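You operate a simulated robot arm through the tools that you are given. There is no shell and no other tool.

You run a simulated robot arm. Do the job below in one go: nothing can be reset, and whatever is moved stays where it is left.

TASK
Put things in order on the mending end of the counter. At the end: the yellow webbing tab stands where the blue balled socks (marked "COTTON") stood; the blue balled socks stands where the beige knob brush stood; the beige knob brush stands on top of the green soap bar; the teal spray can stands where the yellow webbing tab stood; whatever was shut is shut again. Leave all else as you found it, and nothing knocked over.

Only the result counts: the job must be done as asked and must still hold three seconds after the hand-in. Knocking over, shifting, dropping, spilling or breaking anything else fails it.

THE ROBOT
A 7-joint arm with a two-finger gripper, fixed in place. Base frame: the origin is on the floor under the middle of its stand, x ahead of it, y to its left, z up; the work surface is at about z = 0.9. Readings come in m, rad, newtons and seconds.
With the tool pointing down near the work surface it reaches from about 0.34 to 0.72 m from the base axis. Its first joint turns from -1.152 to 1.152 rad. Payload 2.45 kg.
Tool frame: the origin (TCP) lies between the finger pads and is the grasp point; the fingertips stand 0.026 m ahead of it; z points along the fingers, y is the line along which they close. The gripper opens to 0.096 m; its body begins 0.069 m behind the TCP.
Orientation is told as [roll, pitch, yaw] about the base's x, y, z axes, in that order, counted from this pose: with the fingers straight down and closing along the base's y, the tool's x points along the base's -x, its y along +y and its z along -z.

THE INTERFACE
- The arm moves only by the tool drive_tool. Its argument "targets" is a list of rows, each a list of 3 entries, a list of its own where there are three numbers: the turn, a rotation vector about the tool's x, y, z in units of 6 degrees (1.0 is 6 degrees), then the shift along the tool's x, y, z in units of 40 mm (1.0 is 40 mm), then the opening, from 0 (shut) to 1 (fully open). In form: [[[ax, ay, az], [dx, dy, dz], grip], ...]. A call has 1 to 20 rows; each row shifts and turns the commanded pose from where the row before left it, along the tool's axes as they then stand. A call with a number of a shift or a turn outside -1 to 1 is refused whole. A row lasts 0.2 s, in which the tool goes at most 0.05 m and 0.15 rad; a call with a longer step from one row to the next is refused whole, and so is a gripper value outside its range. A pose out of reach is approached as far as the arm can. The call stops where the force on the tool passes 40 N (or 10 N more than at its start, if that is more) or the arm is blocked; 0.2 s more then pass. The fingers move at their own pace (about 0.05 m/s each) and stop on an object; they squeeze with about 26 N. The grip force told is the motor's: it shows also when the fingers shut on nothing. Time passes only in rows, and 0.2 s behind the last, so rows that do not move let the fingers close. It gives the time, the measured TCP pose, the force on the tool (base axes), the opening and the grip force at its end, in the units of the frame above (readings bear some noise), with the torque about the TCP (base axes, N m) and any sound that the robot's microphone picked up.
- Cameras (640 x 400 px; columns grow to the right, rows downward): "scene" is fixed at [0.1542, -0.3799, 1.4309]; the picture's right is [0.87, -0.49, 0.00], its down [-0.25, -0.44, -0.86] and it looks along [0.42, 0.75, -0.51] (base axes); focal length 366 px, centre (320, 200). "wrist" rides on the gripper at [0.082, 0.003, -0.098] in the tool frame; the picture's right is [-0.04, 1.00, 0.00], its down [-0.73, -0.03, -0.68] and it looks along [-0.68, -0.03, 0.73] (tool axes); focal length 256 px, centre (320, 200). There is no depth. A picture from a camera that has moved, and an enlarged one, comes with that camera's place and axes in the base frame and with its lens.
- grab_frame(camera): a new picture of that camera. It takes no simulated time.
- enlarge(camera, box): a new picture of the part [left, top, right, bottom] of that camera's present view, enlarged. It takes no simulated time.
- close_job(): hands the job in; it is judged then, once.

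Places have to be worked out from the pictures, the camera data and where the tool is seen. Open the gripper and draw the arm clear of the work before you hand the job in, unless the task says otherwise.

The tools are called after "Call:" as a command line: name --argument value ..., lists and objects as JSON in quotes. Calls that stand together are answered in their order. drive_tool: Moves the arm, as the interface text tells. Its arguments: {"type":"object","properties":{"targets":{"type":"array","items":{"type":"array"}}},"required":["targets"]} The other tools are called the same way: grab_frame (camera) takes a picture; enlarge (camera, box) takes an enlarged picture of a part of a camera's view; close_job () hands the job in.

At the start:

```text
clock: 0.0
position: [0.3766, 0.0452, 1.1647]
ee_rot: [0.001, 0.0, -0.001]
wrist_force: [0.5, 0.2, -0.2]
moment: [0.01, -0.03, 0.0]
grip_width: 0.0959
grasp_force: 0.1
```

scene: 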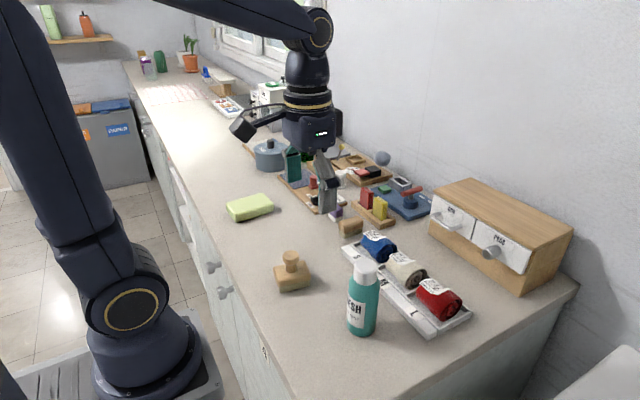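
wrist: 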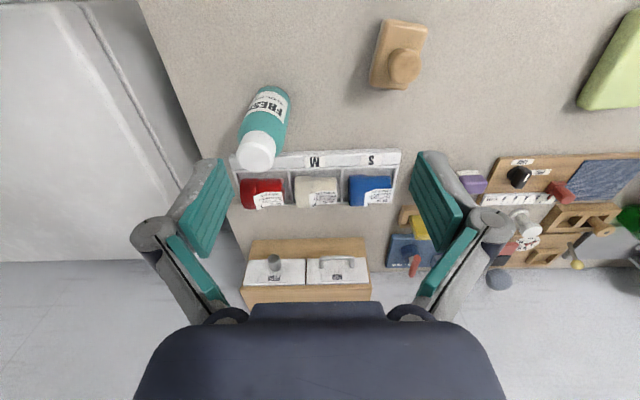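

I start by looking closely at the scene: the sock tray, the boards with small items and the drawer box, to find the yellow webbing tab and the other items.

Call:
enlarge --camera "scene" --box '[320, 140, 480, 240]'

Call:
enlarge --camera "scene" --box '[320, 200, 500, 350]'

Call:
enlarge --camera "scene" --box '[200, 130, 360, 300]'

Call:
enlarge --camera "wrist" --box '[380, 140, 640, 300]'

Call:
enlarge --camera "wrist" --box '[220, 80, 430, 310]'

Call:
enlarge --camera "scene" --box '[420, 170, 580, 300]'

```text
4.00 times, centred on (400, 190) of scene
camera zoom: at [0.1542, -0.3799, 1.4309], right [0.87, -0.49, 0.0], down [-0.25, -0.44, -0.86], along [0.42, 0.75, -0.51], focal length 1464 px, centre (0, 240)
```

zoom: 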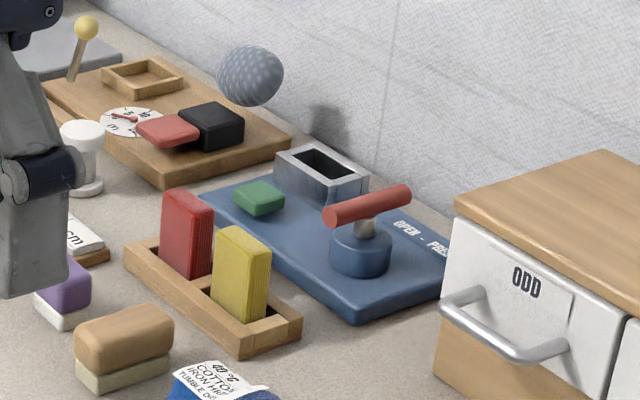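

```text
2.67 times, centred on (410, 275) of scene
camera zoom: at [0.1542, -0.3799, 1.4309], right [0.87, -0.49, 0.0], down [-0.25, -0.44, -0.86], along [0.42, 0.75, -0.51], focal length 976 px, centre (80, 0)
```

zoom: 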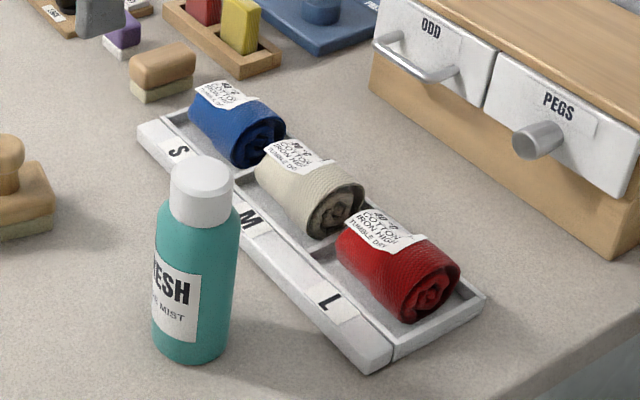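

```text
2.35 times, centred on (280, 215) of scene
camera zoom: at [0.1542, -0.3799, 1.4309], right [0.87, -0.49, 0.0], down [-0.25, -0.44, -0.86], along [0.42, 0.75, -0.51], focal length 861 px, centre (414, 165)
```

zoom: 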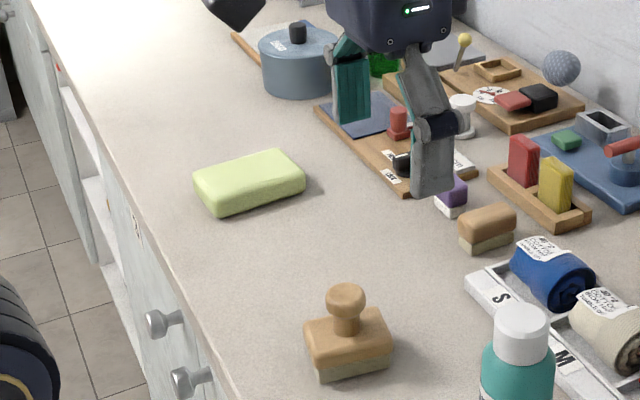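

```text
2.46 times, centred on (510, 220) of wrist
camera zoom: at [0.2952, 0.0484, 1.2639], right [0.04, 1.0, 0.0], down [0.73, -0.03, 0.68], along [0.68, -0.03, -0.73], focal length 630 px, centre (-148, 151)
```

zoom: 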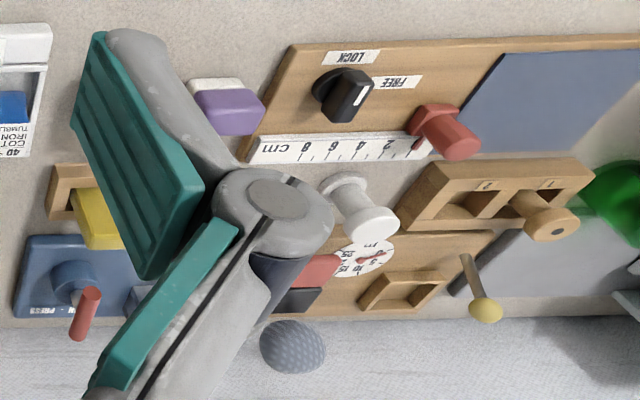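

```text
1.74 times, centred on (325, 195) of wrist
camera zoom: at [0.2952, 0.0484, 1.2639], right [0.04, 1.0, 0.0], down [0.73, -0.03, 0.68], along [0.68, -0.03, -0.73], focal length 445 px, centre (311, 209)
```

zoom: 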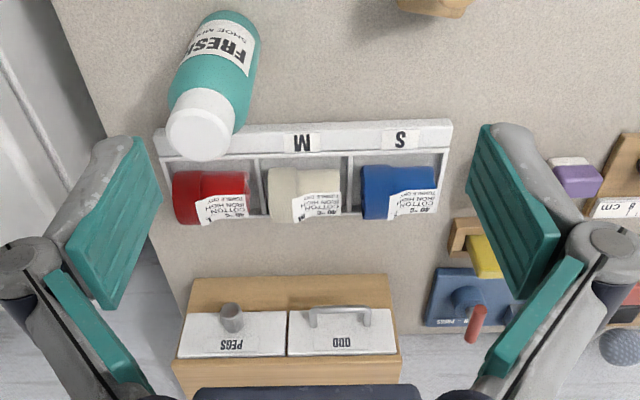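

```text
3.08 times, centred on (500, 235) of scene
camera zoom: at [0.1542, -0.3799, 1.4309], right [0.87, -0.49, 0.0], down [-0.25, -0.44, -0.86], along [0.42, 0.75, -0.51], focal length 1126 px, centre (-234, 92)
```

zoom: 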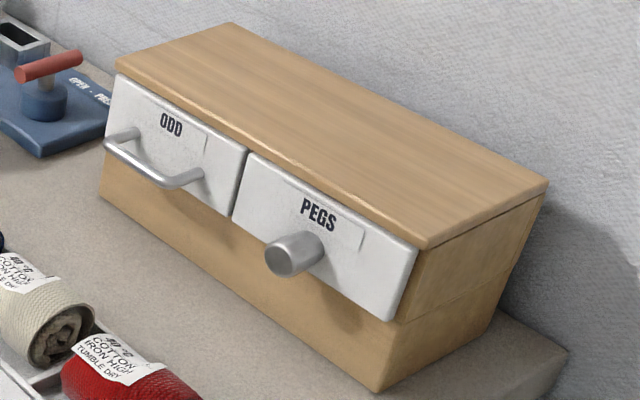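

The yellow ribbed tab stands in a small wooden rack beside a red one, and the can must end up in that slot. I enlarge the rack, the can, the soap and the brush further to judge their sizes.

Call:
enlarge --camera "scene" --box '[345, 175, 405, 235]'

Call:
enlarge --camera "scene" --box '[325, 250, 405, 345]'

Call:
enlarge --camera "scene" --box '[215, 180, 325, 300]'

Call:
enlarge --camera "wrist" --box '[560, 0, 640, 120]'

```text
6.67 times, centred on (375, 205) of scene
camera zoom: at [0.1542, -0.3799, 1.4309], right [0.87, -0.49, 0.0], down [-0.25, -0.44, -0.86], along [0.42, 0.75, -0.51], focal length 2440 px, centre (-47, 167)
```

zoom: 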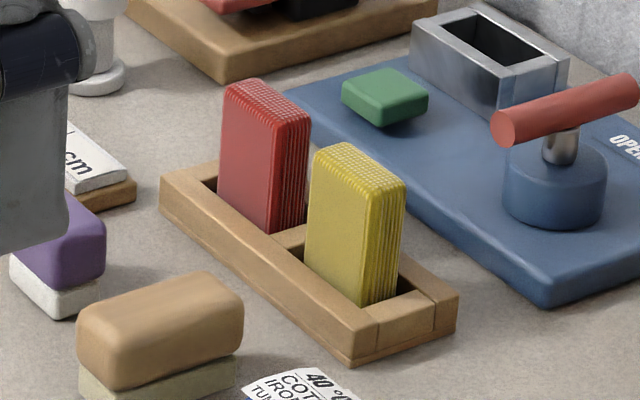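

```text
4.21 times, centred on (365, 298) of scene
camera zoom: at [0.1542, -0.3799, 1.4309], right [0.87, -0.49, 0.0], down [-0.25, -0.44, -0.86], along [0.42, 0.75, -0.51], focal length 1541 px, centre (130, -210)
```

zoom: 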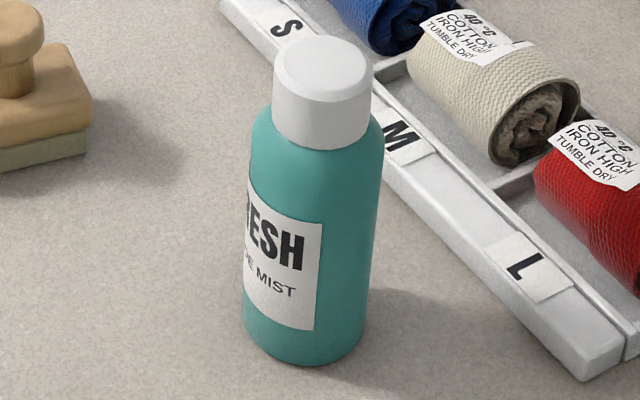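

```text
3.33 times, centred on (270, 240) of scene
camera zoom: at [0.1542, -0.3799, 1.4309], right [0.87, -0.49, 0.0], down [-0.25, -0.44, -0.86], along [0.42, 0.75, -0.51], focal length 1220 px, centre (487, 67)
```

zoom: 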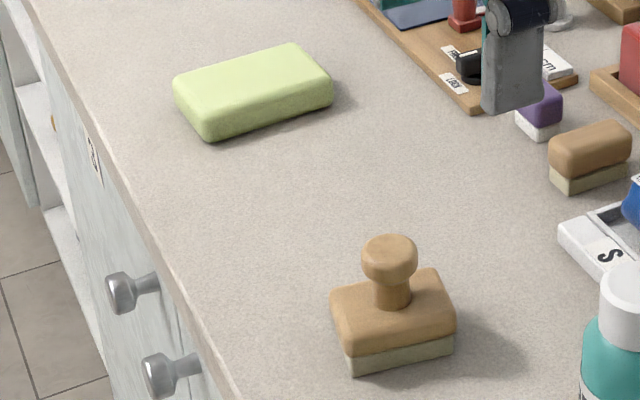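

```text
3.33 times, centred on (600, 60) of wrist
camera zoom: at [0.2952, 0.0484, 1.2639], right [0.04, 1.0, 0.0], down [0.73, -0.03, 0.68], along [0.68, -0.03, -0.73], focal length 853 px, centre (-613, 667)
```

zoom: 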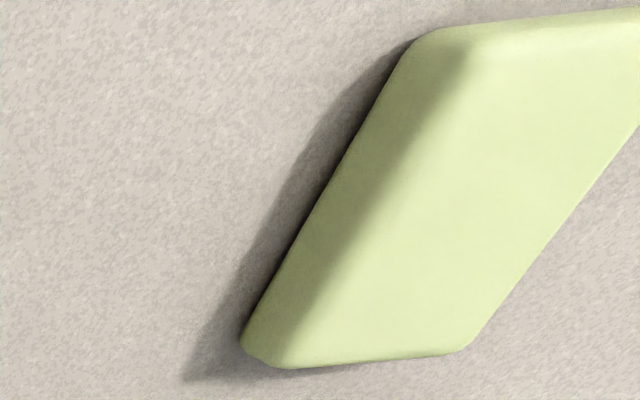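

The rack's two slots look small (about 4 cm), with the yellow tab near (0.673, 0.228) and the red one near (0.675, 0.286). I move the wrist camera back of the rack to look into it from above before touching anything.

Call:
drive_tool --targets '[[[0, 0, 0], [-0.515, 0.9, 0.325], 1], [[0, 0, 0], [-0.515, 0.9, 0.325], 1], [[0, 0, 0], [-0.515, 0.9, 0.325], 1], [[0, 0, 0], [-0.515, 0.9, 0.325], 1], [[0, 0, 0], [-0.515, 0.9, 0.325], 1], [[0, 0, 0], [0, 0, 0], 1]]'

Call:
grab_frame --camera "wrist"

Call:
grab_frame --camera "scene"

```text
clock: 1.4
position: [0.4809, 0.2245, 1.0981]
ee_rot: [-0.001, -0.001, 0.0]
wrist_force: [0.2, 0.5, 0.2]
moment: [0.01, -0.01, 0.03]
grip_width: 0.0962
grasp_force: 0.0
```

```text
taken
camera wrist: at [0.3994, 0.2285, 1.1964], right [0.04, 1.0, 0.0], down [0.73, -0.03, 0.68], along [0.68, -0.03, -0.73], focal length 256 px, centre (320, 200)
```

wrist: 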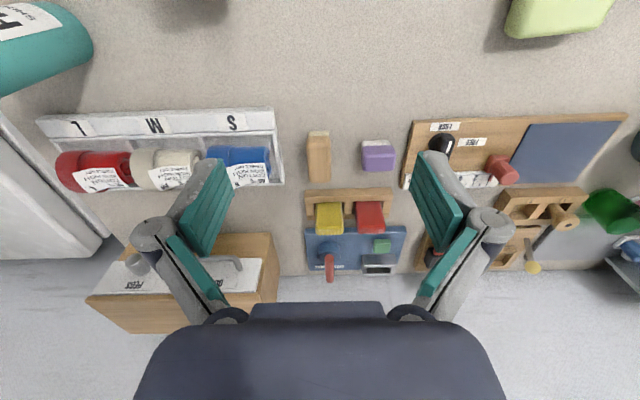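

```text
taken
```

scene: 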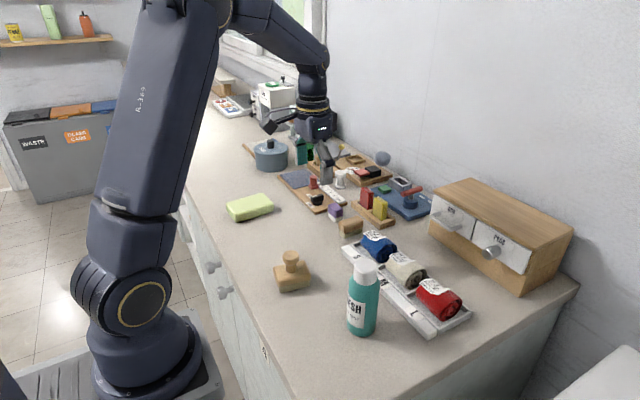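

Call:
enlarge --camera "wrist" --box '[290, 110, 420, 290]'

Call:
enlarge --camera "wrist" --box '[300, 180, 400, 242]'

Call:
enlarge --camera "wrist" --box '[180, 100, 300, 200]'

Call:
enlarge --camera "wrist" --box '[480, 0, 640, 80]'

```text
2.22 times, centred on (355, 200) of wrist
camera zoom: at [0.3994, 0.2285, 1.1964], right [0.04, 1.0, 0.0], down [0.73, -0.03, 0.68], along [0.68, -0.03, -0.73], focal length 569 px, centre (242, 200)
```

zoom: 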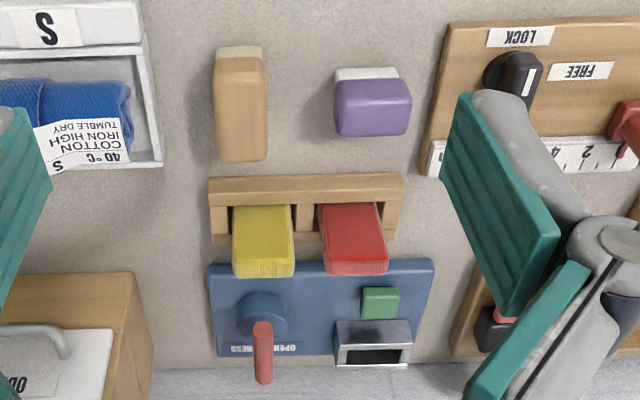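

```text
6.40 times, centred on (350, 211) of wrist
camera zoom: at [0.3994, 0.2285, 1.1964], right [0.04, 1.0, 0.0], down [0.73, -0.03, 0.68], along [0.68, -0.03, -0.73], focal length 1638 px, centre (128, 130)
```

zoom: 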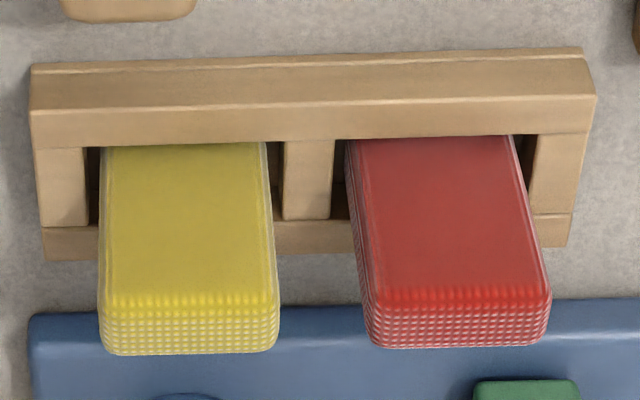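

```text
4.00 times, centred on (240, 150) of wrist
camera zoom: at [0.3994, 0.2285, 1.1964], right [0.04, 1.0, 0.0], down [0.73, -0.03, 0.68], along [0.68, -0.03, -0.73], focal length 1024 px, centre (640, 400)
```

zoom: 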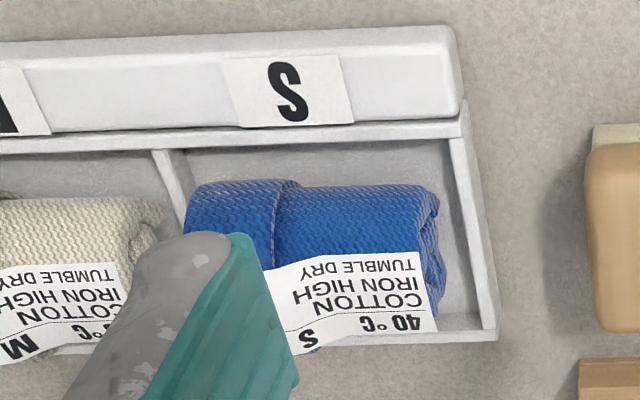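

```text
4.00 times, centred on (560, 40) of wrist
camera zoom: at [0.3994, 0.2285, 1.1964], right [0.04, 1.0, 0.0], down [0.73, -0.03, 0.68], along [0.68, -0.03, -0.73], focal length 1024 px, centre (-640, 840)
```

zoom: 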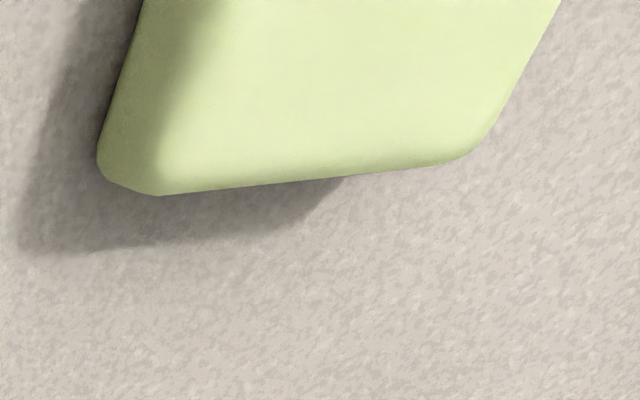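

The slot is about 47 x 30 mm with rim at z≈0.915, so the 50 mm can will have to stand on the rim there, right over the slot. First I do the brush: I move above it at about (0.38, 0.135) and look.

Call:
drive_tool --targets '[[[0, 0, 0], [0.631, -0.559, 0.3], 1], [[0, 0, 0], [0.631, -0.559, 0.3], 1], [[0, 0, 0], [0.631, -0.559, 0.3], 1], [[0, 0, 0], [0.631, -0.559, 0.3], 1], [[0, 0, 0], [0, 0, 0], 1]]'

Call:
grab_frame --camera "wrist"

Call:
enlarge --camera "wrist" --box '[240, 60, 400, 220]'

Call:
enlarge --camera "scene" --box '[240, 210, 340, 310]'

```text
clock: 2.6
position: [0.3777, 0.1355, 1.0513]
ee_rot: [0.0, 0.001, -0.001]
wrist_force: [0.5, -0.5, -0.2]
moment: [0.01, 0.04, -0.01]
grip_width: 0.0961
grasp_force: 0.0
```

```text
taken
camera wrist: at [0.297, 0.1392, 1.1506], right [0.04, 1.0, 0.0], down [0.73, -0.03, 0.68], along [0.68, -0.03, -0.73], focal length 256 px, centre (320, 200)
```

wrist: 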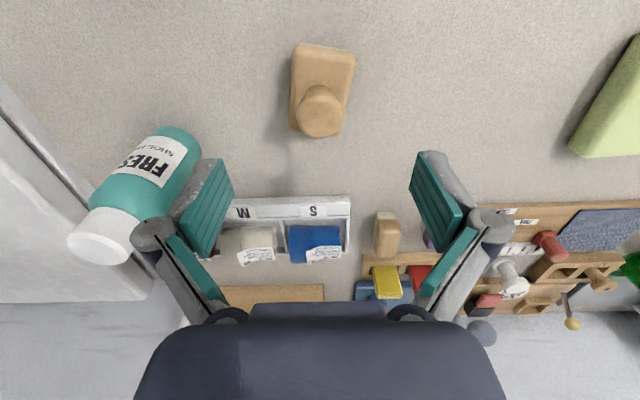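

```text
2.50 times, centred on (320, 140) of wrist
camera zoom: at [0.297, 0.1392, 1.1506], right [0.04, 1.0, 0.0], down [0.73, -0.03, 0.68], along [0.68, -0.03, -0.73], focal length 640 px, centre (320, 350)
```

zoom: 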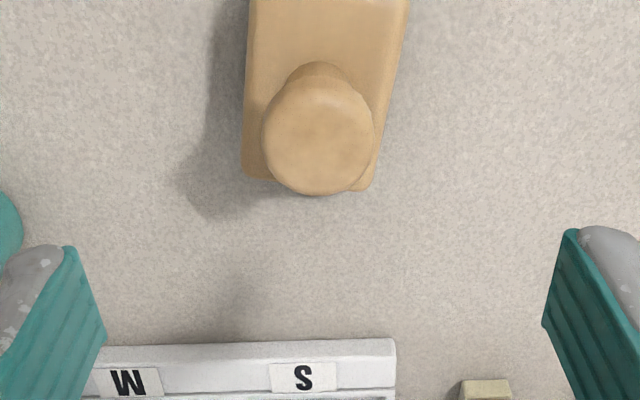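

```text
4.00 times, centred on (290, 260) of scene
camera zoom: at [0.1542, -0.3799, 1.4309], right [0.87, -0.49, 0.0], down [-0.25, -0.44, -0.86], along [0.42, 0.75, -0.51], focal length 1464 px, centre (440, -40)
```

zoom: 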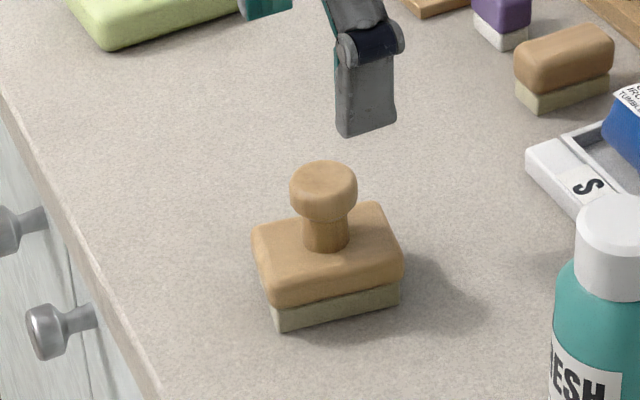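

The knob top is at about (0.376, 0.1355, 0.978) with a diameter of about 31 mm, and the tool is already over it. I go down with open fingers to just above the knob and check.

Call:
drive_tool --targets '[[[0, 0, 0], [0.03, 0, 0.5], 1], [[0, 0, 0], [0, 0, 0.5], 1], [[0, 0, 0], [0, 0, 0], 1]]'

Call:
grab_frame --camera "wrist"

Call:
enlarge --camera "scene" --box '[240, 210, 340, 310]'

```text
clock: 3.4
position: [0.3776, 0.1359, 1.0114]
ee_rot: [0.0, -0.002, 0.0]
wrist_force: [-0.4, 0.1, 0.8]
moment: [-0.02, 0.01, 0.03]
grip_width: 0.0958
grasp_force: 0.0
```

```text
taken
camera wrist: at [0.2967, 0.1396, 1.1109], right [0.04, 1.0, 0.0], down [0.73, -0.03, 0.68], along [0.68, -0.03, -0.73], focal length 256 px, centre (320, 200)
```

wrist: 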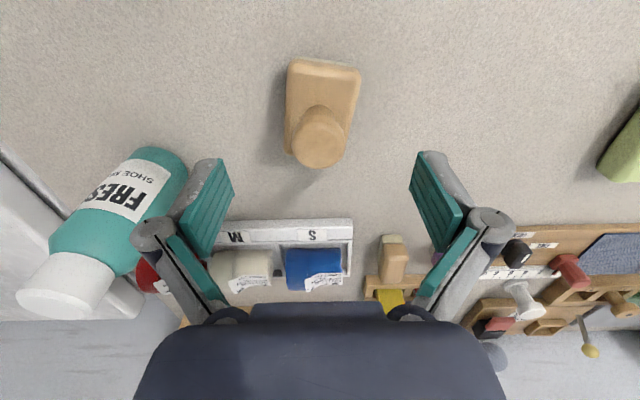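

```text
4.00 times, centred on (290, 260) of scene
camera zoom: at [0.1542, -0.3799, 1.4309], right [0.87, -0.49, 0.0], down [-0.25, -0.44, -0.86], along [0.42, 0.75, -0.51], focal length 1464 px, centre (440, -40)
```

zoom: 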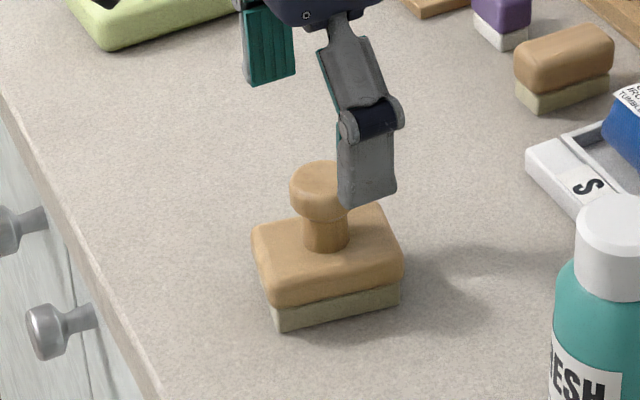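

I enlarge the wrist view to check the knob's centre against the tool axis.

Call:
enlarge --camera "wrist" --box '[270, 50, 370, 180]'

```text
3.08 times, centred on (320, 115) of wrist
camera zoom: at [0.2967, 0.1396, 1.1109], right [0.04, 1.0, 0.0], down [0.73, -0.03, 0.68], along [0.68, -0.03, -0.73], focal length 788 px, centre (320, 462)
```

zoom: 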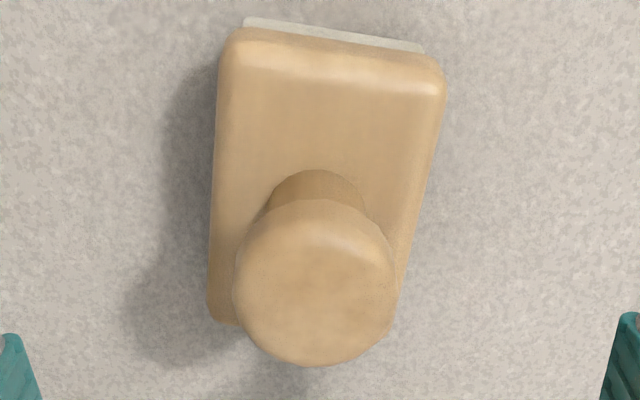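

The knob centre is at (0.3765, 0.135), within 1 mm of the tool axis. I go down to z≈0.974, which leaves the tips clear of the block top at about 0.94, and close.

Call:
drive_tool --targets '[[[0, 0, 0], [0.025, -0.02, 0.47], 1], [[0, 0, 0], [0, 0, 0.465], 1], [[0, 0, 0], [0, 0, 0], 1], [[0, 0, 0], [0, 0, 0], 0], [[0, 0, 0], [0, 0, 0], 0], [[0, 0, 0], [0, 0, 0], 0], [[0, 0, 0], [0, 0, 0], 0], [[0, 0, 0], [0, 0, 0], 0], [[0, 0, 0], [0, 0, 0], 0]]'

Call:
grab_frame --camera "wrist"

Call:
enlarge --camera "scene" --box '[240, 210, 340, 310]'

```text
clock: 5.4
position: [0.3768, 0.1341, 0.9733]
ee_rot: [0.0, 0.001, 0.0]
wrist_force: [-0.5, 0.3, 1.2]
moment: [-0.03, -0.03, -0.03]
grip_width: 0.032
grasp_force: 25.7
```

```text
taken
camera wrist: at [0.2957, 0.1381, 1.0726], right [0.04, 1.0, 0.0], down [0.73, -0.03, 0.68], along [0.68, -0.03, -0.73], focal length 256 px, centre (320, 200)
```

wrist: 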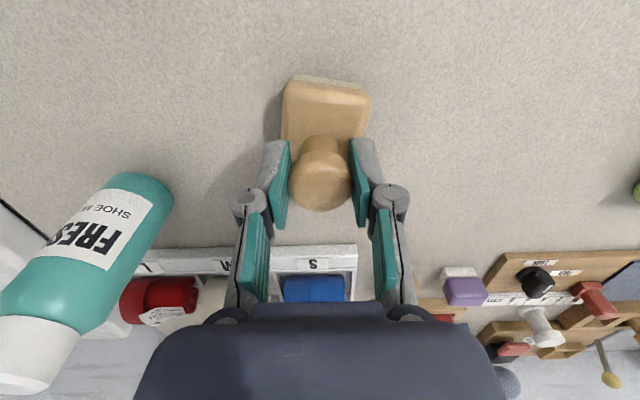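

```text
4.00 times, centred on (290, 260) of scene
camera zoom: at [0.1542, -0.3799, 1.4309], right [0.87, -0.49, 0.0], down [-0.25, -0.44, -0.86], along [0.42, 0.75, -0.51], focal length 1464 px, centre (440, -40)
```

zoom: 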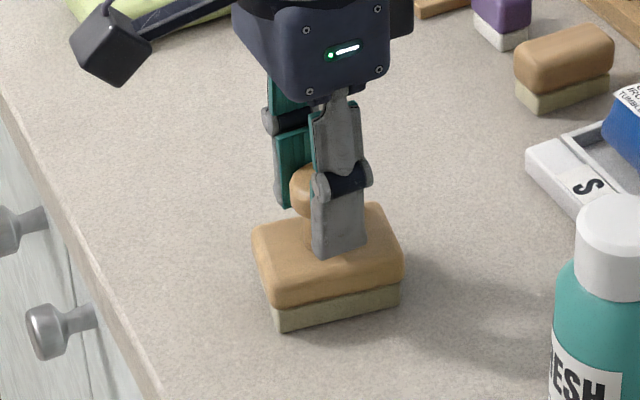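

The brush knob is gripped (width 32 mm, brush original place ≈ (0.377, 0.135)). I lift it 8 cm and carry it level toward the soap, stopping short so I can look at the soap.

Call:
drive_tool --targets '[[[0, 0, 0], [0, 0, -0.5], 0], [[0, 0, 0], [0, 0, -0.75], 0], [[0, 0, 0], [0, 0, -0.75], 0], [[0, 0, 0], [-0.097, 0.942, 0], 0], [[0, 0, 0], [-0.097, 0.942, 0], 0], [[0, 0, 0], [-0.097, 0.942, 0], 0], [[0, 0, 0], [-0.097, 0.942, 0], 0], [[0, 0, 0], [-0.097, 0.942, 0], 0], [[0, 0, 0], [0, 0, 0], 0]]'

Call:
grab_frame --camera "wrist"

Call:
grab_frame --camera "scene"

```text
clock: 7.4
position: [0.3947, 0.3247, 1.0552]
ee_rot: [0.0, 0.001, 0.0]
wrist_force: [0.8, 0.5, -0.8]
moment: [0.03, 0.02, 0.02]
grip_width: 0.032
grasp_force: 25.7
```

```text
taken
camera wrist: at [0.3139, 0.3285, 1.154], right [0.04, 1.0, 0.0], down [0.73, -0.03, 0.68], along [0.68, -0.03, -0.73], focal length 256 px, centre (320, 200)
```

wrist: 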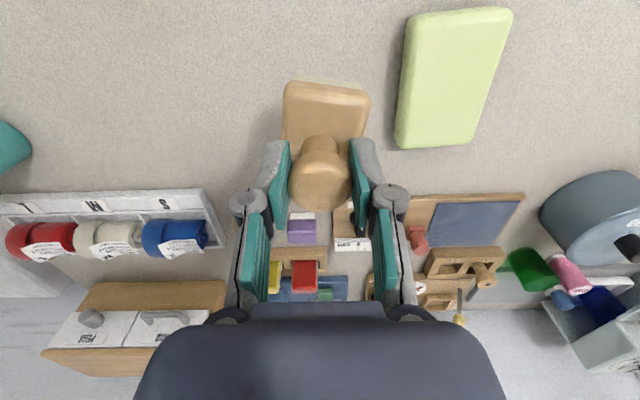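

```text
taken
```

scene: 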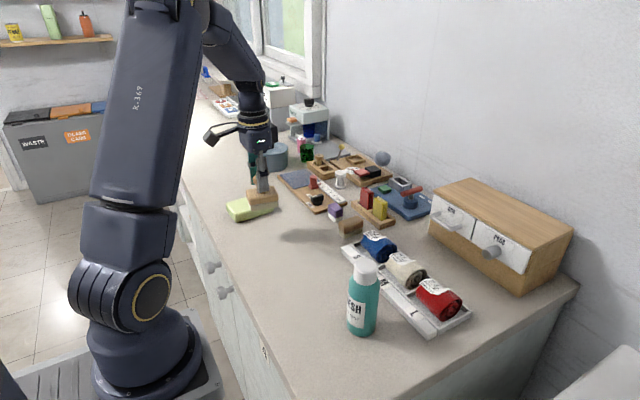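

Call:
enlarge --camera "wrist" --box '[260, 0, 520, 160]'

Call:
enlarge --camera "scene" --box '[210, 150, 320, 230]'

```text
2.46 times, centred on (390, 80) of wrist
camera zoom: at [0.3139, 0.3285, 1.154], right [0.04, 1.0, 0.0], down [0.73, -0.03, 0.68], along [0.68, -0.03, -0.73], focal length 630 px, centre (148, 495)
```

zoom: 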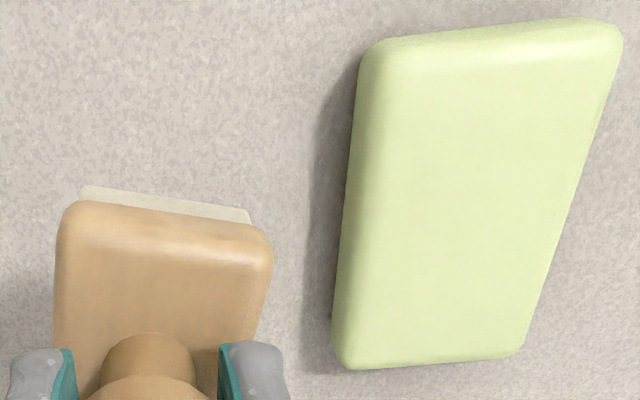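

```text
5.00 times, centred on (265, 190) of scene
camera zoom: at [0.1542, -0.3798, 1.4309], right [0.87, -0.49, 0.0], down [-0.25, -0.44, -0.86], along [0.42, 0.75, -0.51], focal length 1830 px, centre (595, 250)
```

zoom: 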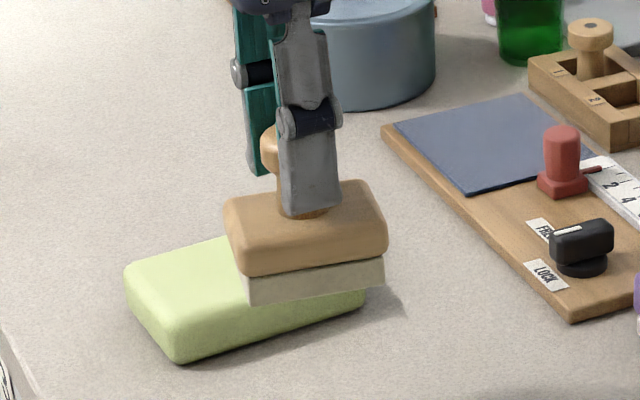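

The soap's top is centred at about (0.403, 0.436) with its long side nearly along x, so the brush's present heading suits it. I move over it at the same height and check again.

Call:
drive_tool --targets '[[[0, 0, 0], [-0.069, 0.9275, 0], 0], [[0, 0, 0], [-0.069, 0.9275, 0], 0], [[0, 0, 0], [-0.069, 0.9275, 0], 0], [[0, 0, 0], [0, 0, 0.4], 0], [[0, 0, 0], [0, 0, 0.4], 0], [[0, 0, 0], [0, 0, 0], 0]]'

Call:
grab_frame --camera "wrist"

Call:
enlarge --camera "scene" --box '[200, 140, 310, 230]'

```text
clock: 8.8
position: [0.4012, 0.4327, 1.0248]
ee_rot: [0.0, 0.0, 0.0]
wrist_force: [-0.7, 0.0, 0.0]
moment: [0.05, -0.01, 0.03]
grip_width: 0.0319
grasp_force: 25.9
```

```text
taken
camera wrist: at [0.3206, 0.4372, 1.1227], right [0.04, 1.0, 0.0], down [0.73, -0.03, 0.68], along [0.68, -0.03, -0.73], focal length 256 px, centre (320, 200)
```

wrist: 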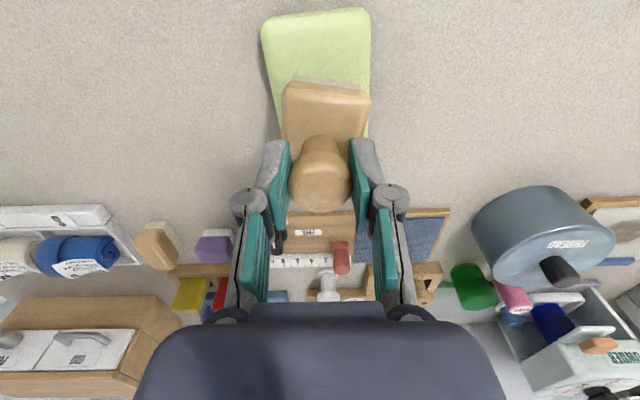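

```text
4.44 times, centred on (255, 185) of scene
camera zoom: at [0.1542, -0.3799, 1.4309], right [0.87, -0.49, 0.0], down [-0.25, -0.44, -0.86], along [0.42, 0.75, -0.51], focal length 1627 px, centre (609, 267)
```

zoom: 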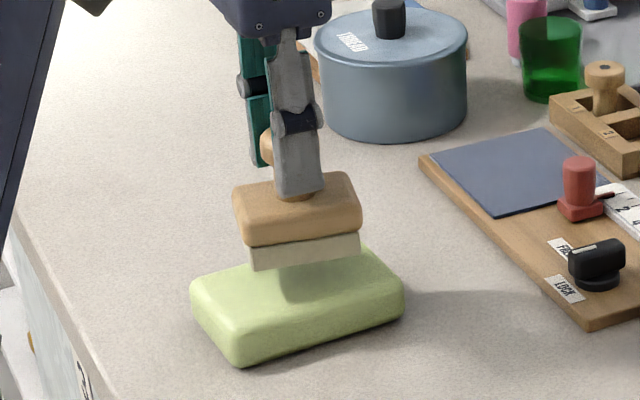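

The brush hangs over the soap; a 4 mm shift in y centres it better. I lower it to about z 1.004 and then check for contact.

Call:
drive_tool --targets '[[[0, 0, 0], [-0.05, 0.1, 0.2], 0], [[0, 0, 0], [0, 0, 0.2], 0], [[0, 0, 0], [0, 0, 0.1], 0], [[0, 0, 0], [0, 0, 0], 0]]'

Call:
enlarge --camera "scene" --box '[200, 140, 310, 230]'

```text
clock: 9.8
position: [0.4053, 0.4384, 1.0038]
ee_rot: [0.0, 0.0, 0.0]
wrist_force: [-0.6, -0.3, 3.2]
moment: [-0.13, -0.02, -0.01]
grip_width: 0.0319
grasp_force: 26.4
```

```text
4.44 times, centred on (255, 185) of scene
camera zoom: at [0.1542, -0.3799, 1.4309], right [0.87, -0.49, 0.0], down [-0.25, -0.44, -0.86], along [0.42, 0.75, -0.51], focal length 1627 px, centre (609, 267)
```

zoom: 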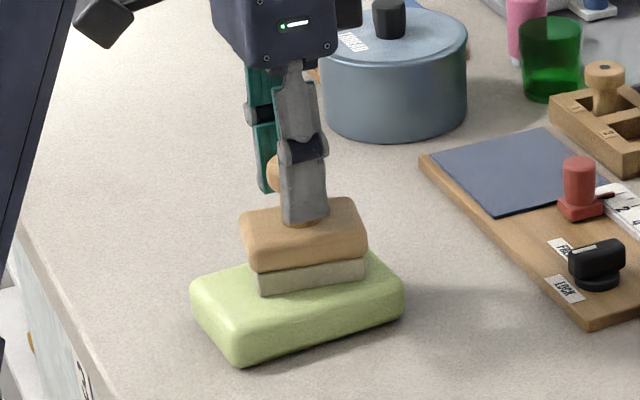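

The upward force of about 3 N says the brush has just touched the soap (soap top ≈0.930). I ease down 0.8 mm more to seat it and read the force.

Call:
drive_tool --targets '[[[0, 0, 0], [0, 0, 0.02], 0], [[0, 0, 0], [0, 0, 0], 0]]'

```text
clock: 10.4
position: [0.4044, 0.4382, 1.0031]
ee_rot: [0.002, 0.0, 0.003]
wrist_force: [-3.1, -0.8, 15.8]
moment: [-0.11, 0.17, 0.0]
grip_width: 0.0315
grasp_force: 25.8
```

Firm contact (16 N). I ease back 0.6 mm and open the fingers.

Call:
drive_tool --targets '[[[0, 0, 0], [0, 0, -0.015], 0], [[0, 0, 0], [0, 0, 0], 0.5], [[0, 0, 0], [0, 0, 0], 0.8], [[0, 0, 0], [0, 0, 0], 1], [[0, 0, 0], [0, 0, 0], 1], [[0, 0, 0], [0, 0, 0], 1], [[0, 0, 0], [0, 0, -0.4], 1], [[0, 0, 0], [0, 0, -0.8], 1], [[0, 0, 0], [0, 0, -0.8], 1]]'

Call:
grab_frame --camera "wrist"

Call:
enlarge --camera "scene" --box '[200, 140, 310, 230]'

```text
clock: 12.4
position: [0.406, 0.4376, 1.0822]
ee_rot: [-0.003, 0.002, -0.002]
wrist_force: [-0.8, 0.7, 0.6]
moment: [0.02, -0.01, 0.01]
grip_width: 0.0963
grasp_force: 0.2
```

```text
taken
camera wrist: at [0.3246, 0.4412, 1.1813], right [0.04, 1.0, 0.0], down [0.73, -0.03, 0.68], along [0.68, -0.03, -0.73], focal length 256 px, centre (320, 200)
```

wrist: 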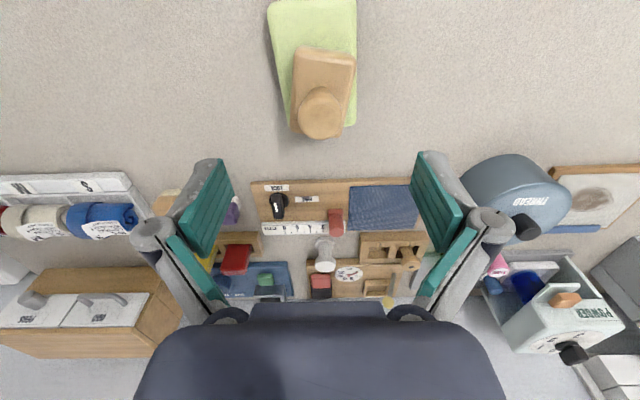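

```text
4.44 times, centred on (255, 185) of scene
camera zoom: at [0.1542, -0.3799, 1.4309], right [0.87, -0.49, 0.0], down [-0.25, -0.44, -0.86], along [0.42, 0.75, -0.51], focal length 1627 px, centre (609, 267)
```

zoom: 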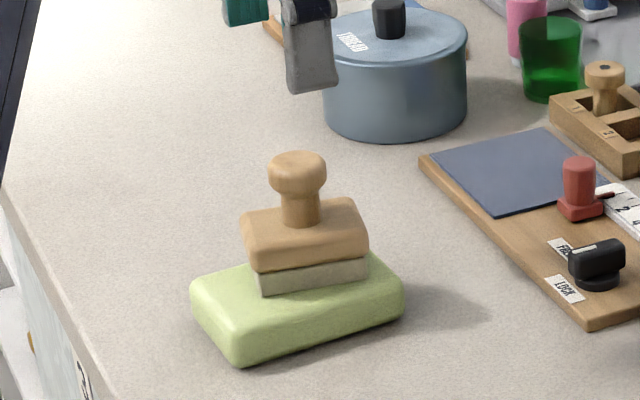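

The brush now stands upright and level on the soap. Next the blue socks: I move back over toward the tray and look at the S compartment.

Call:
drive_tool --targets '[[[0, 0, 0], [-0.294, -0.977, 0], 1], [[0, 0, 0], [-0.294, -0.977, 0], 1], [[0, 0, 0], [-0.294, -0.977, 0], 1], [[0, 0, 0], [-0.294, -0.977, 0], 1], [[0, 0, 0], [-0.294, -0.977, 0], 1], [[0, 0, 0], [-0.294, -0.977, 0], 1], [[0, 0, 0], [-0.294, -0.977, 0], 1], [[0, 0, 0], [-0.294, -0.977, 0], 1], [[0, 0, 0], [0, 0, 0], 1]]'

Call:
grab_frame --camera "wrist"

Call:
enlarge --camera "wrist" --box '[250, 110, 400, 220]'

Call:
enlarge --camera "scene" --box '[335, 220, 415, 290]'

```text
clock: 14.4
position: [0.5011, 0.1253, 1.0818]
ee_rot: [-0.001, -0.002, 0.001]
wrist_force: [0.4, 0.0, 0.1]
moment: [0.01, 0.01, 0.0]
grip_width: 0.096
grasp_force: 0.1
```

```text
taken
camera wrist: at [0.4204, 0.1289, 1.1808], right [0.04, 1.0, 0.0], down [0.73, -0.03, 0.68], along [0.68, -0.03, -0.73], focal length 256 px, centre (320, 200)
```

wrist: 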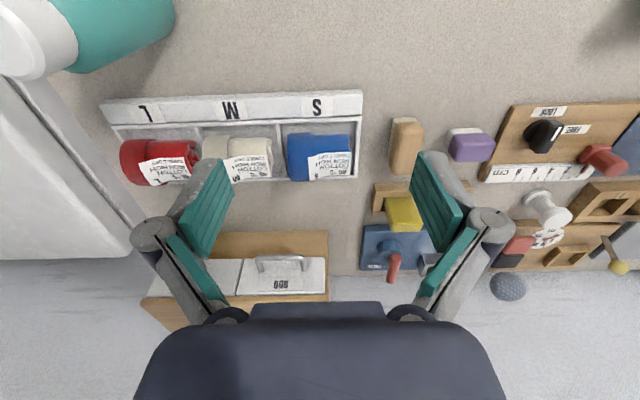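

```text
3.64 times, centred on (325, 165) of wrist
camera zoom: at [0.4204, 0.1289, 1.1808], right [0.04, 1.0, 0.0], down [0.73, -0.03, 0.68], along [0.68, -0.03, -0.73], focal length 931 px, centre (302, 327)
```

zoom: 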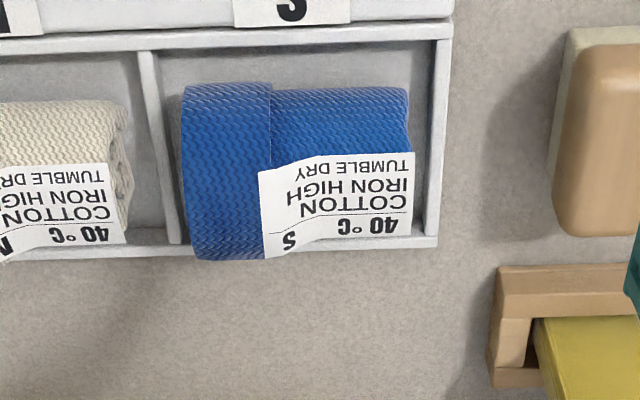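

```text
5.71 times, centred on (375, 255) of scene
camera zoom: at [0.1542, -0.3799, 1.4309], right [0.87, -0.49, 0.0], down [-0.25, -0.44, -0.86], along [0.42, 0.75, -0.51], focal length 2092 px, centre (6, -114)
```

zoom: 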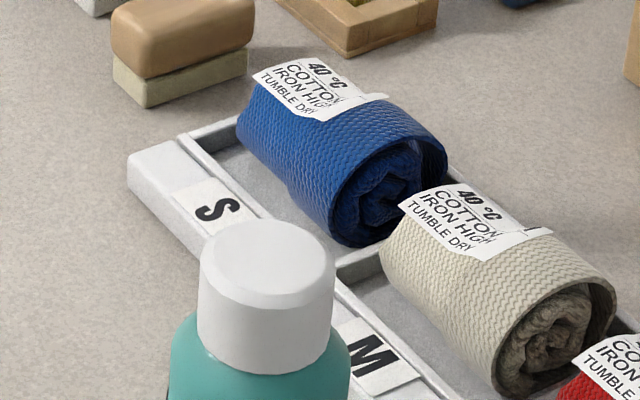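

The blue roll's axis runs along y (y 0.085–0.157, diameter ≈55 mm, centre ≈ (0.585, 0.121, 0.933)), with too little room at its ends. So I'll grip it across its diameter with the fingers closing along x, and turn the tool 90° about its z first, up here where it's clear.

Call:
drive_tool --targets '[[[0, 0, -1], [0, 0, 0], 1], [[0, 0, -1], [0, 0, 0], 1], [[0, 0, -1], [0, 0, 0], 1], [[0, 0, -1], [0, 0, 0], 1], [[0, 0, -1], [0, 0, 0], 1], [[0, 0, -1], [0, 0, 0], 1], [[0, 0, -1], [0, 0, 0], 1], [[0, 0, -1], [0, 0, 0], 1], [[0, 0, -1], [0, 0, 0], 1], [[0, 0, -1], [0, 0, 0], 1], [[0, 0, -1], [0, 0, 0], 1], [[0, 0, -1], [0, 0, 0], 1], [[0, 0, -1], [0, 0, 0], 1], [[0, 0, -1], [0, 0, 0], 1], [[0, 0, -1], [0, 0, 0], 1], [[0, 0, 0], [0, 0, 0], 1], [[0, 0, 0], [0, 0, 0], 1]]'

Call:
grab_frame --camera "wrist"

Call:
grab_frame --camera "scene"

```text
clock: 18.0
position: [0.5005, 0.1252, 1.0827]
ee_rot: [0.001, 0.0, 1.57]
wrist_force: [-0.5, -0.7, 0.4]
moment: [-0.03, 0.01, 0.01]
grip_width: 0.0961
grasp_force: 0.0
```

```text
taken
camera wrist: at [0.4977, 0.0438, 1.1812], right [-1.0, 0.04, 0.0], down [0.03, 0.73, 0.68], along [0.03, 0.68, -0.73], focal length 256 px, centre (320, 200)
```

wrist: 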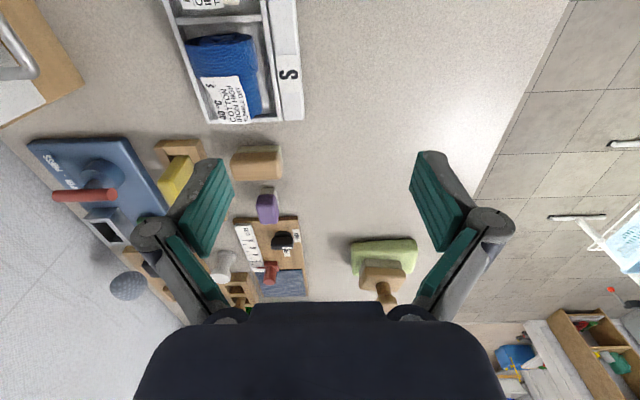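

```text
taken
```

scene: 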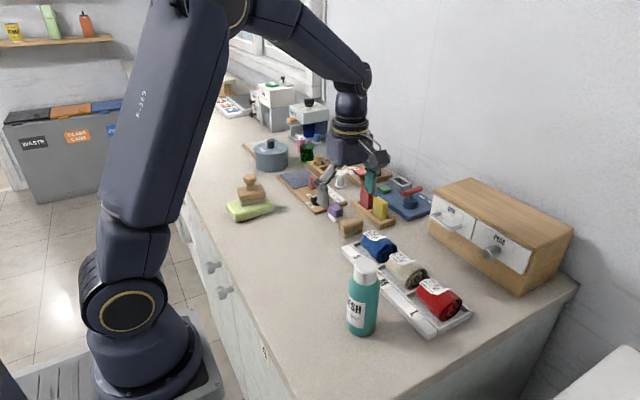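

The turn went fine (yaw 1.57): now tool x is base −y and tool y is base −x. I move over the socks at (0.585, 0.121), tips at about z 0.994, with the opening narrowed to about 78 mm.

Call:
drive_tool --targets '[[[0, 0, 0], [0.035, -0.707, 0.5225], 0.81], [[0, 0, 0], [0.035, -0.707, 0.5225], 0.81], [[0, 0, 0], [0.035, -0.707, 0.5225], 0.81], [[0, 0, 0], [0, 0, 0], 0.81], [[0, 0, 0], [0, 0, 0], 0.81]]'

Call:
grab_frame --camera "wrist"

Call:
enlarge --camera "wrist" --box '[230, 40, 420, 200]'

Call:
enlarge --camera "scene" --box '[325, 200, 435, 290]'

```text
clock: 19.2
position: [0.5853, 0.1217, 1.0198]
ee_rot: [0.0, 0.001, 1.571]
wrist_force: [0.2, 0.5, 0.0]
moment: [-0.01, 0.0, 0.0]
grip_width: 0.0776
grasp_force: 0.1
```

```text
taken
camera wrist: at [0.582, 0.0409, 1.1186], right [-1.0, 0.04, 0.0], down [0.03, 0.73, 0.68], along [0.03, 0.68, -0.73], focal length 256 px, centre (320, 200)
```

wrist: 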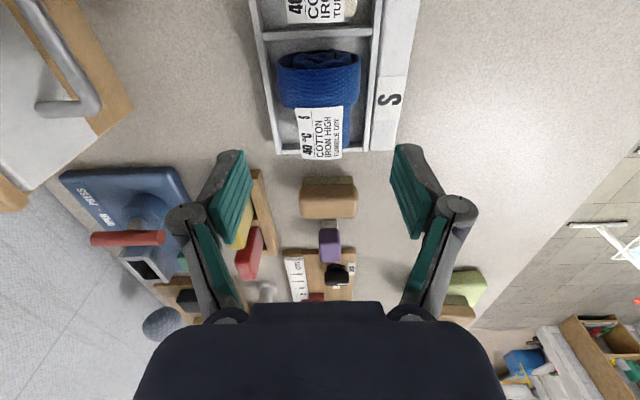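

```text
2.50 times, centred on (325, 120) of wrist
camera zoom: at [0.582, 0.0409, 1.1186], right [-1.0, 0.04, 0.0], down [0.03, 0.73, 0.68], along [0.03, 0.68, -0.73], focal length 640 px, centre (308, 400)
```

zoom: 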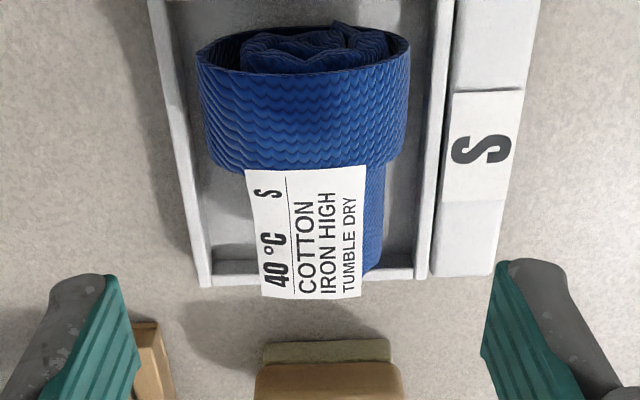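

```text
4.44 times, centred on (380, 245) of scene
camera zoom: at [0.1542, -0.3799, 1.4309], right [0.87, -0.49, 0.0], down [-0.25, -0.44, -0.86], along [0.42, 0.75, -0.51], focal length 1627 px, centre (53, 0)
```

zoom: 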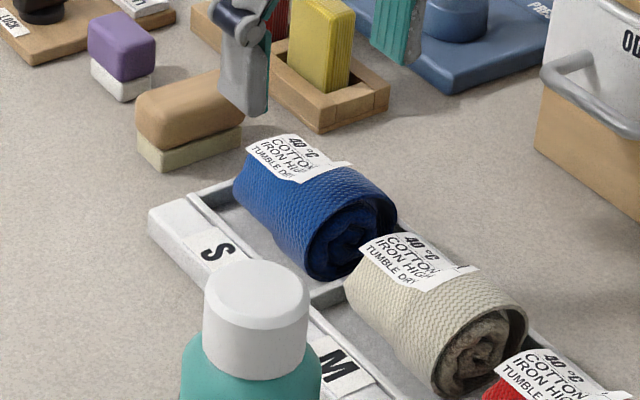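

The roll has a wider cuff on its −y half (y≈0.085–0.115), and its centre line is at x≈0.586. I'll grip on the cuff at y≈0.108 with the tips staying just above the tray rim (rim ≈0.917, tips 0.922).

Call:
drive_tool --targets '[[[0, 0, 0], [0.345, -0.01, 0], 0.81], [[0, 0, 0], [0, 0, 0.7], 0.81], [[0, 0, 0], [0, 0, 0.6], 0.81], [[0, 0, 0], [0, 0, 0.47], 0.81], [[0, 0, 0], [0, 0, 0], 0.81]]'

Call:
grab_frame --camera "wrist"

Call:
enlarge --camera "scene" --box '[325, 200, 435, 290]'

```text
clock: 20.4
position: [0.5851, 0.1086, 0.9492]
ee_rot: [0.001, 0.0, 1.572]
wrist_force: [0.7, 0.4, 0.1]
moment: [0.02, -0.02, 0.0]
grip_width: 0.0776
grasp_force: 0.1
```

```text
taken
camera wrist: at [0.5822, 0.0273, 1.0479], right [-1.0, 0.04, 0.0], down [0.03, 0.73, 0.68], along [0.03, 0.68, -0.73], focal length 256 px, centre (320, 200)
```

wrist: 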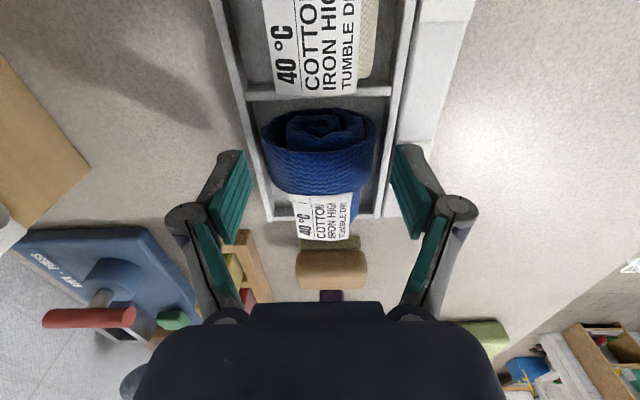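

```text
4.44 times, centred on (380, 245) of scene
camera zoom: at [0.1542, -0.3799, 1.4309], right [0.87, -0.49, 0.0], down [-0.25, -0.44, -0.86], along [0.42, 0.75, -0.51], focal length 1627 px, centre (53, 0)
```

zoom: 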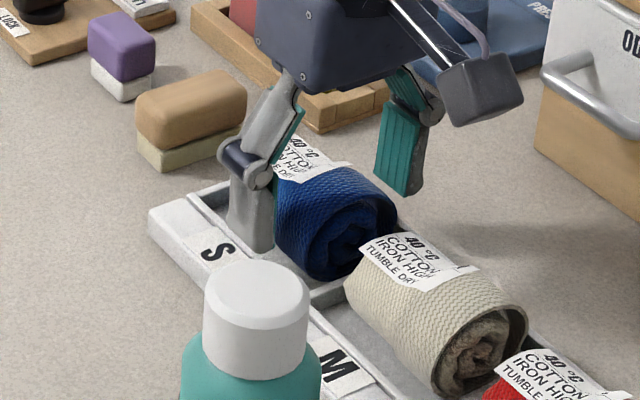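

Fingers straddle the cuff with the tips clear of the tray walls. I close on it.

Call:
drive_tool --targets '[[[0, 0, 0], [0, 0, 0], 0.5], [[0, 0, 0], [0, 0, 0], 0.3], [[0, 0, 0], [0, 0, 0], 0], [[0, 0, 0], [0, 0, 0], 0], [[0, 0, 0], [0, 0, 0], 0], [[0, 0, 0], [0, 0, 0], 0]]'

Call:
grab_frame --camera "wrist"

Call:
enlarge --camera "scene" --box '[325, 200, 435, 290]'

```text
clock: 21.8
position: [0.5841, 0.1077, 0.9496]
ee_rot: [-0.002, 0.002, 1.571]
wrist_force: [-0.2, 0.5, 0.1]
moment: [0.01, 0.02, 0.03]
grip_width: 0.0503
grasp_force: 26.3
```

```text
taken
camera wrist: at [0.5821, 0.0274, 1.0482], right [-1.0, 0.04, 0.0], down [0.03, 0.73, 0.68], along [0.03, 0.68, -0.73], focal length 256 px, centre (320, 200)
```

wrist: 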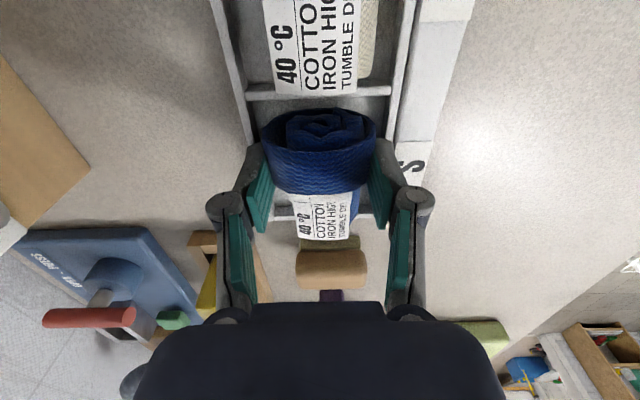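

```text
4.44 times, centred on (380, 245) of scene
camera zoom: at [0.1542, -0.3799, 1.4309], right [0.87, -0.49, 0.0], down [-0.25, -0.44, -0.86], along [0.42, 0.75, -0.51], focal length 1627 px, centre (53, 0)
```

zoom: 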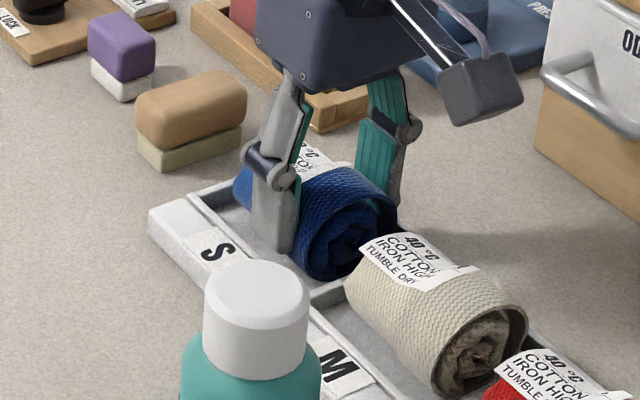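

Gripped (50 mm). I lift it straight up 8 cm and check it comes out cleanly.

Call:
drive_tool --targets '[[[0, 0, 0], [0, 0, -0.3], 0], [[0, 0, 0], [0, 0, -0.7], 0], [[0, 0, 0], [0, 0, -0.7], 0], [[0, 0, 0], [0, 0, -0.5], 0], [[0, 0, 0], [0, 0, 0], 0]]'

Call:
grab_frame --camera "wrist"

Call:
grab_frame --camera "scene"

```text
clock: 23.0
position: [0.5853, 0.1078, 1.0355]
ee_rot: [0.001, 0.002, 1.571]
wrist_force: [0.0, -0.5, -1.4]
moment: [-0.02, -0.03, -0.01]
grip_width: 0.0503
grasp_force: 26.0
```

```text
taken
camera wrist: at [0.5833, 0.0267, 1.1354], right [-1.0, 0.04, 0.0], down [0.03, 0.73, 0.68], along [0.03, 0.68, -0.73], focal length 256 px, centre (320, 200)
```

wrist: 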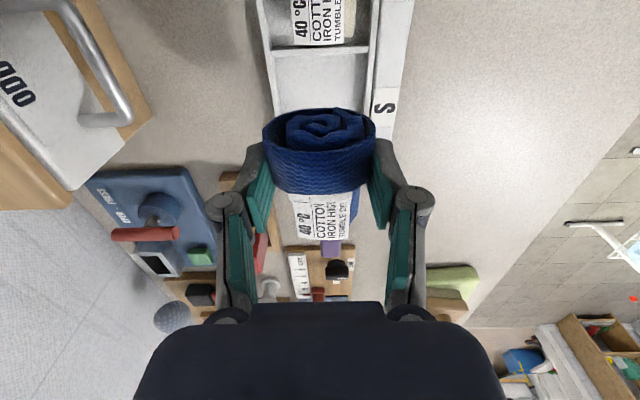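

```text
taken
```

scene: 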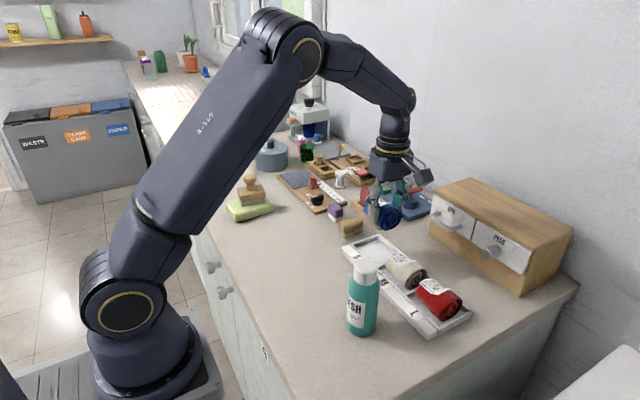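

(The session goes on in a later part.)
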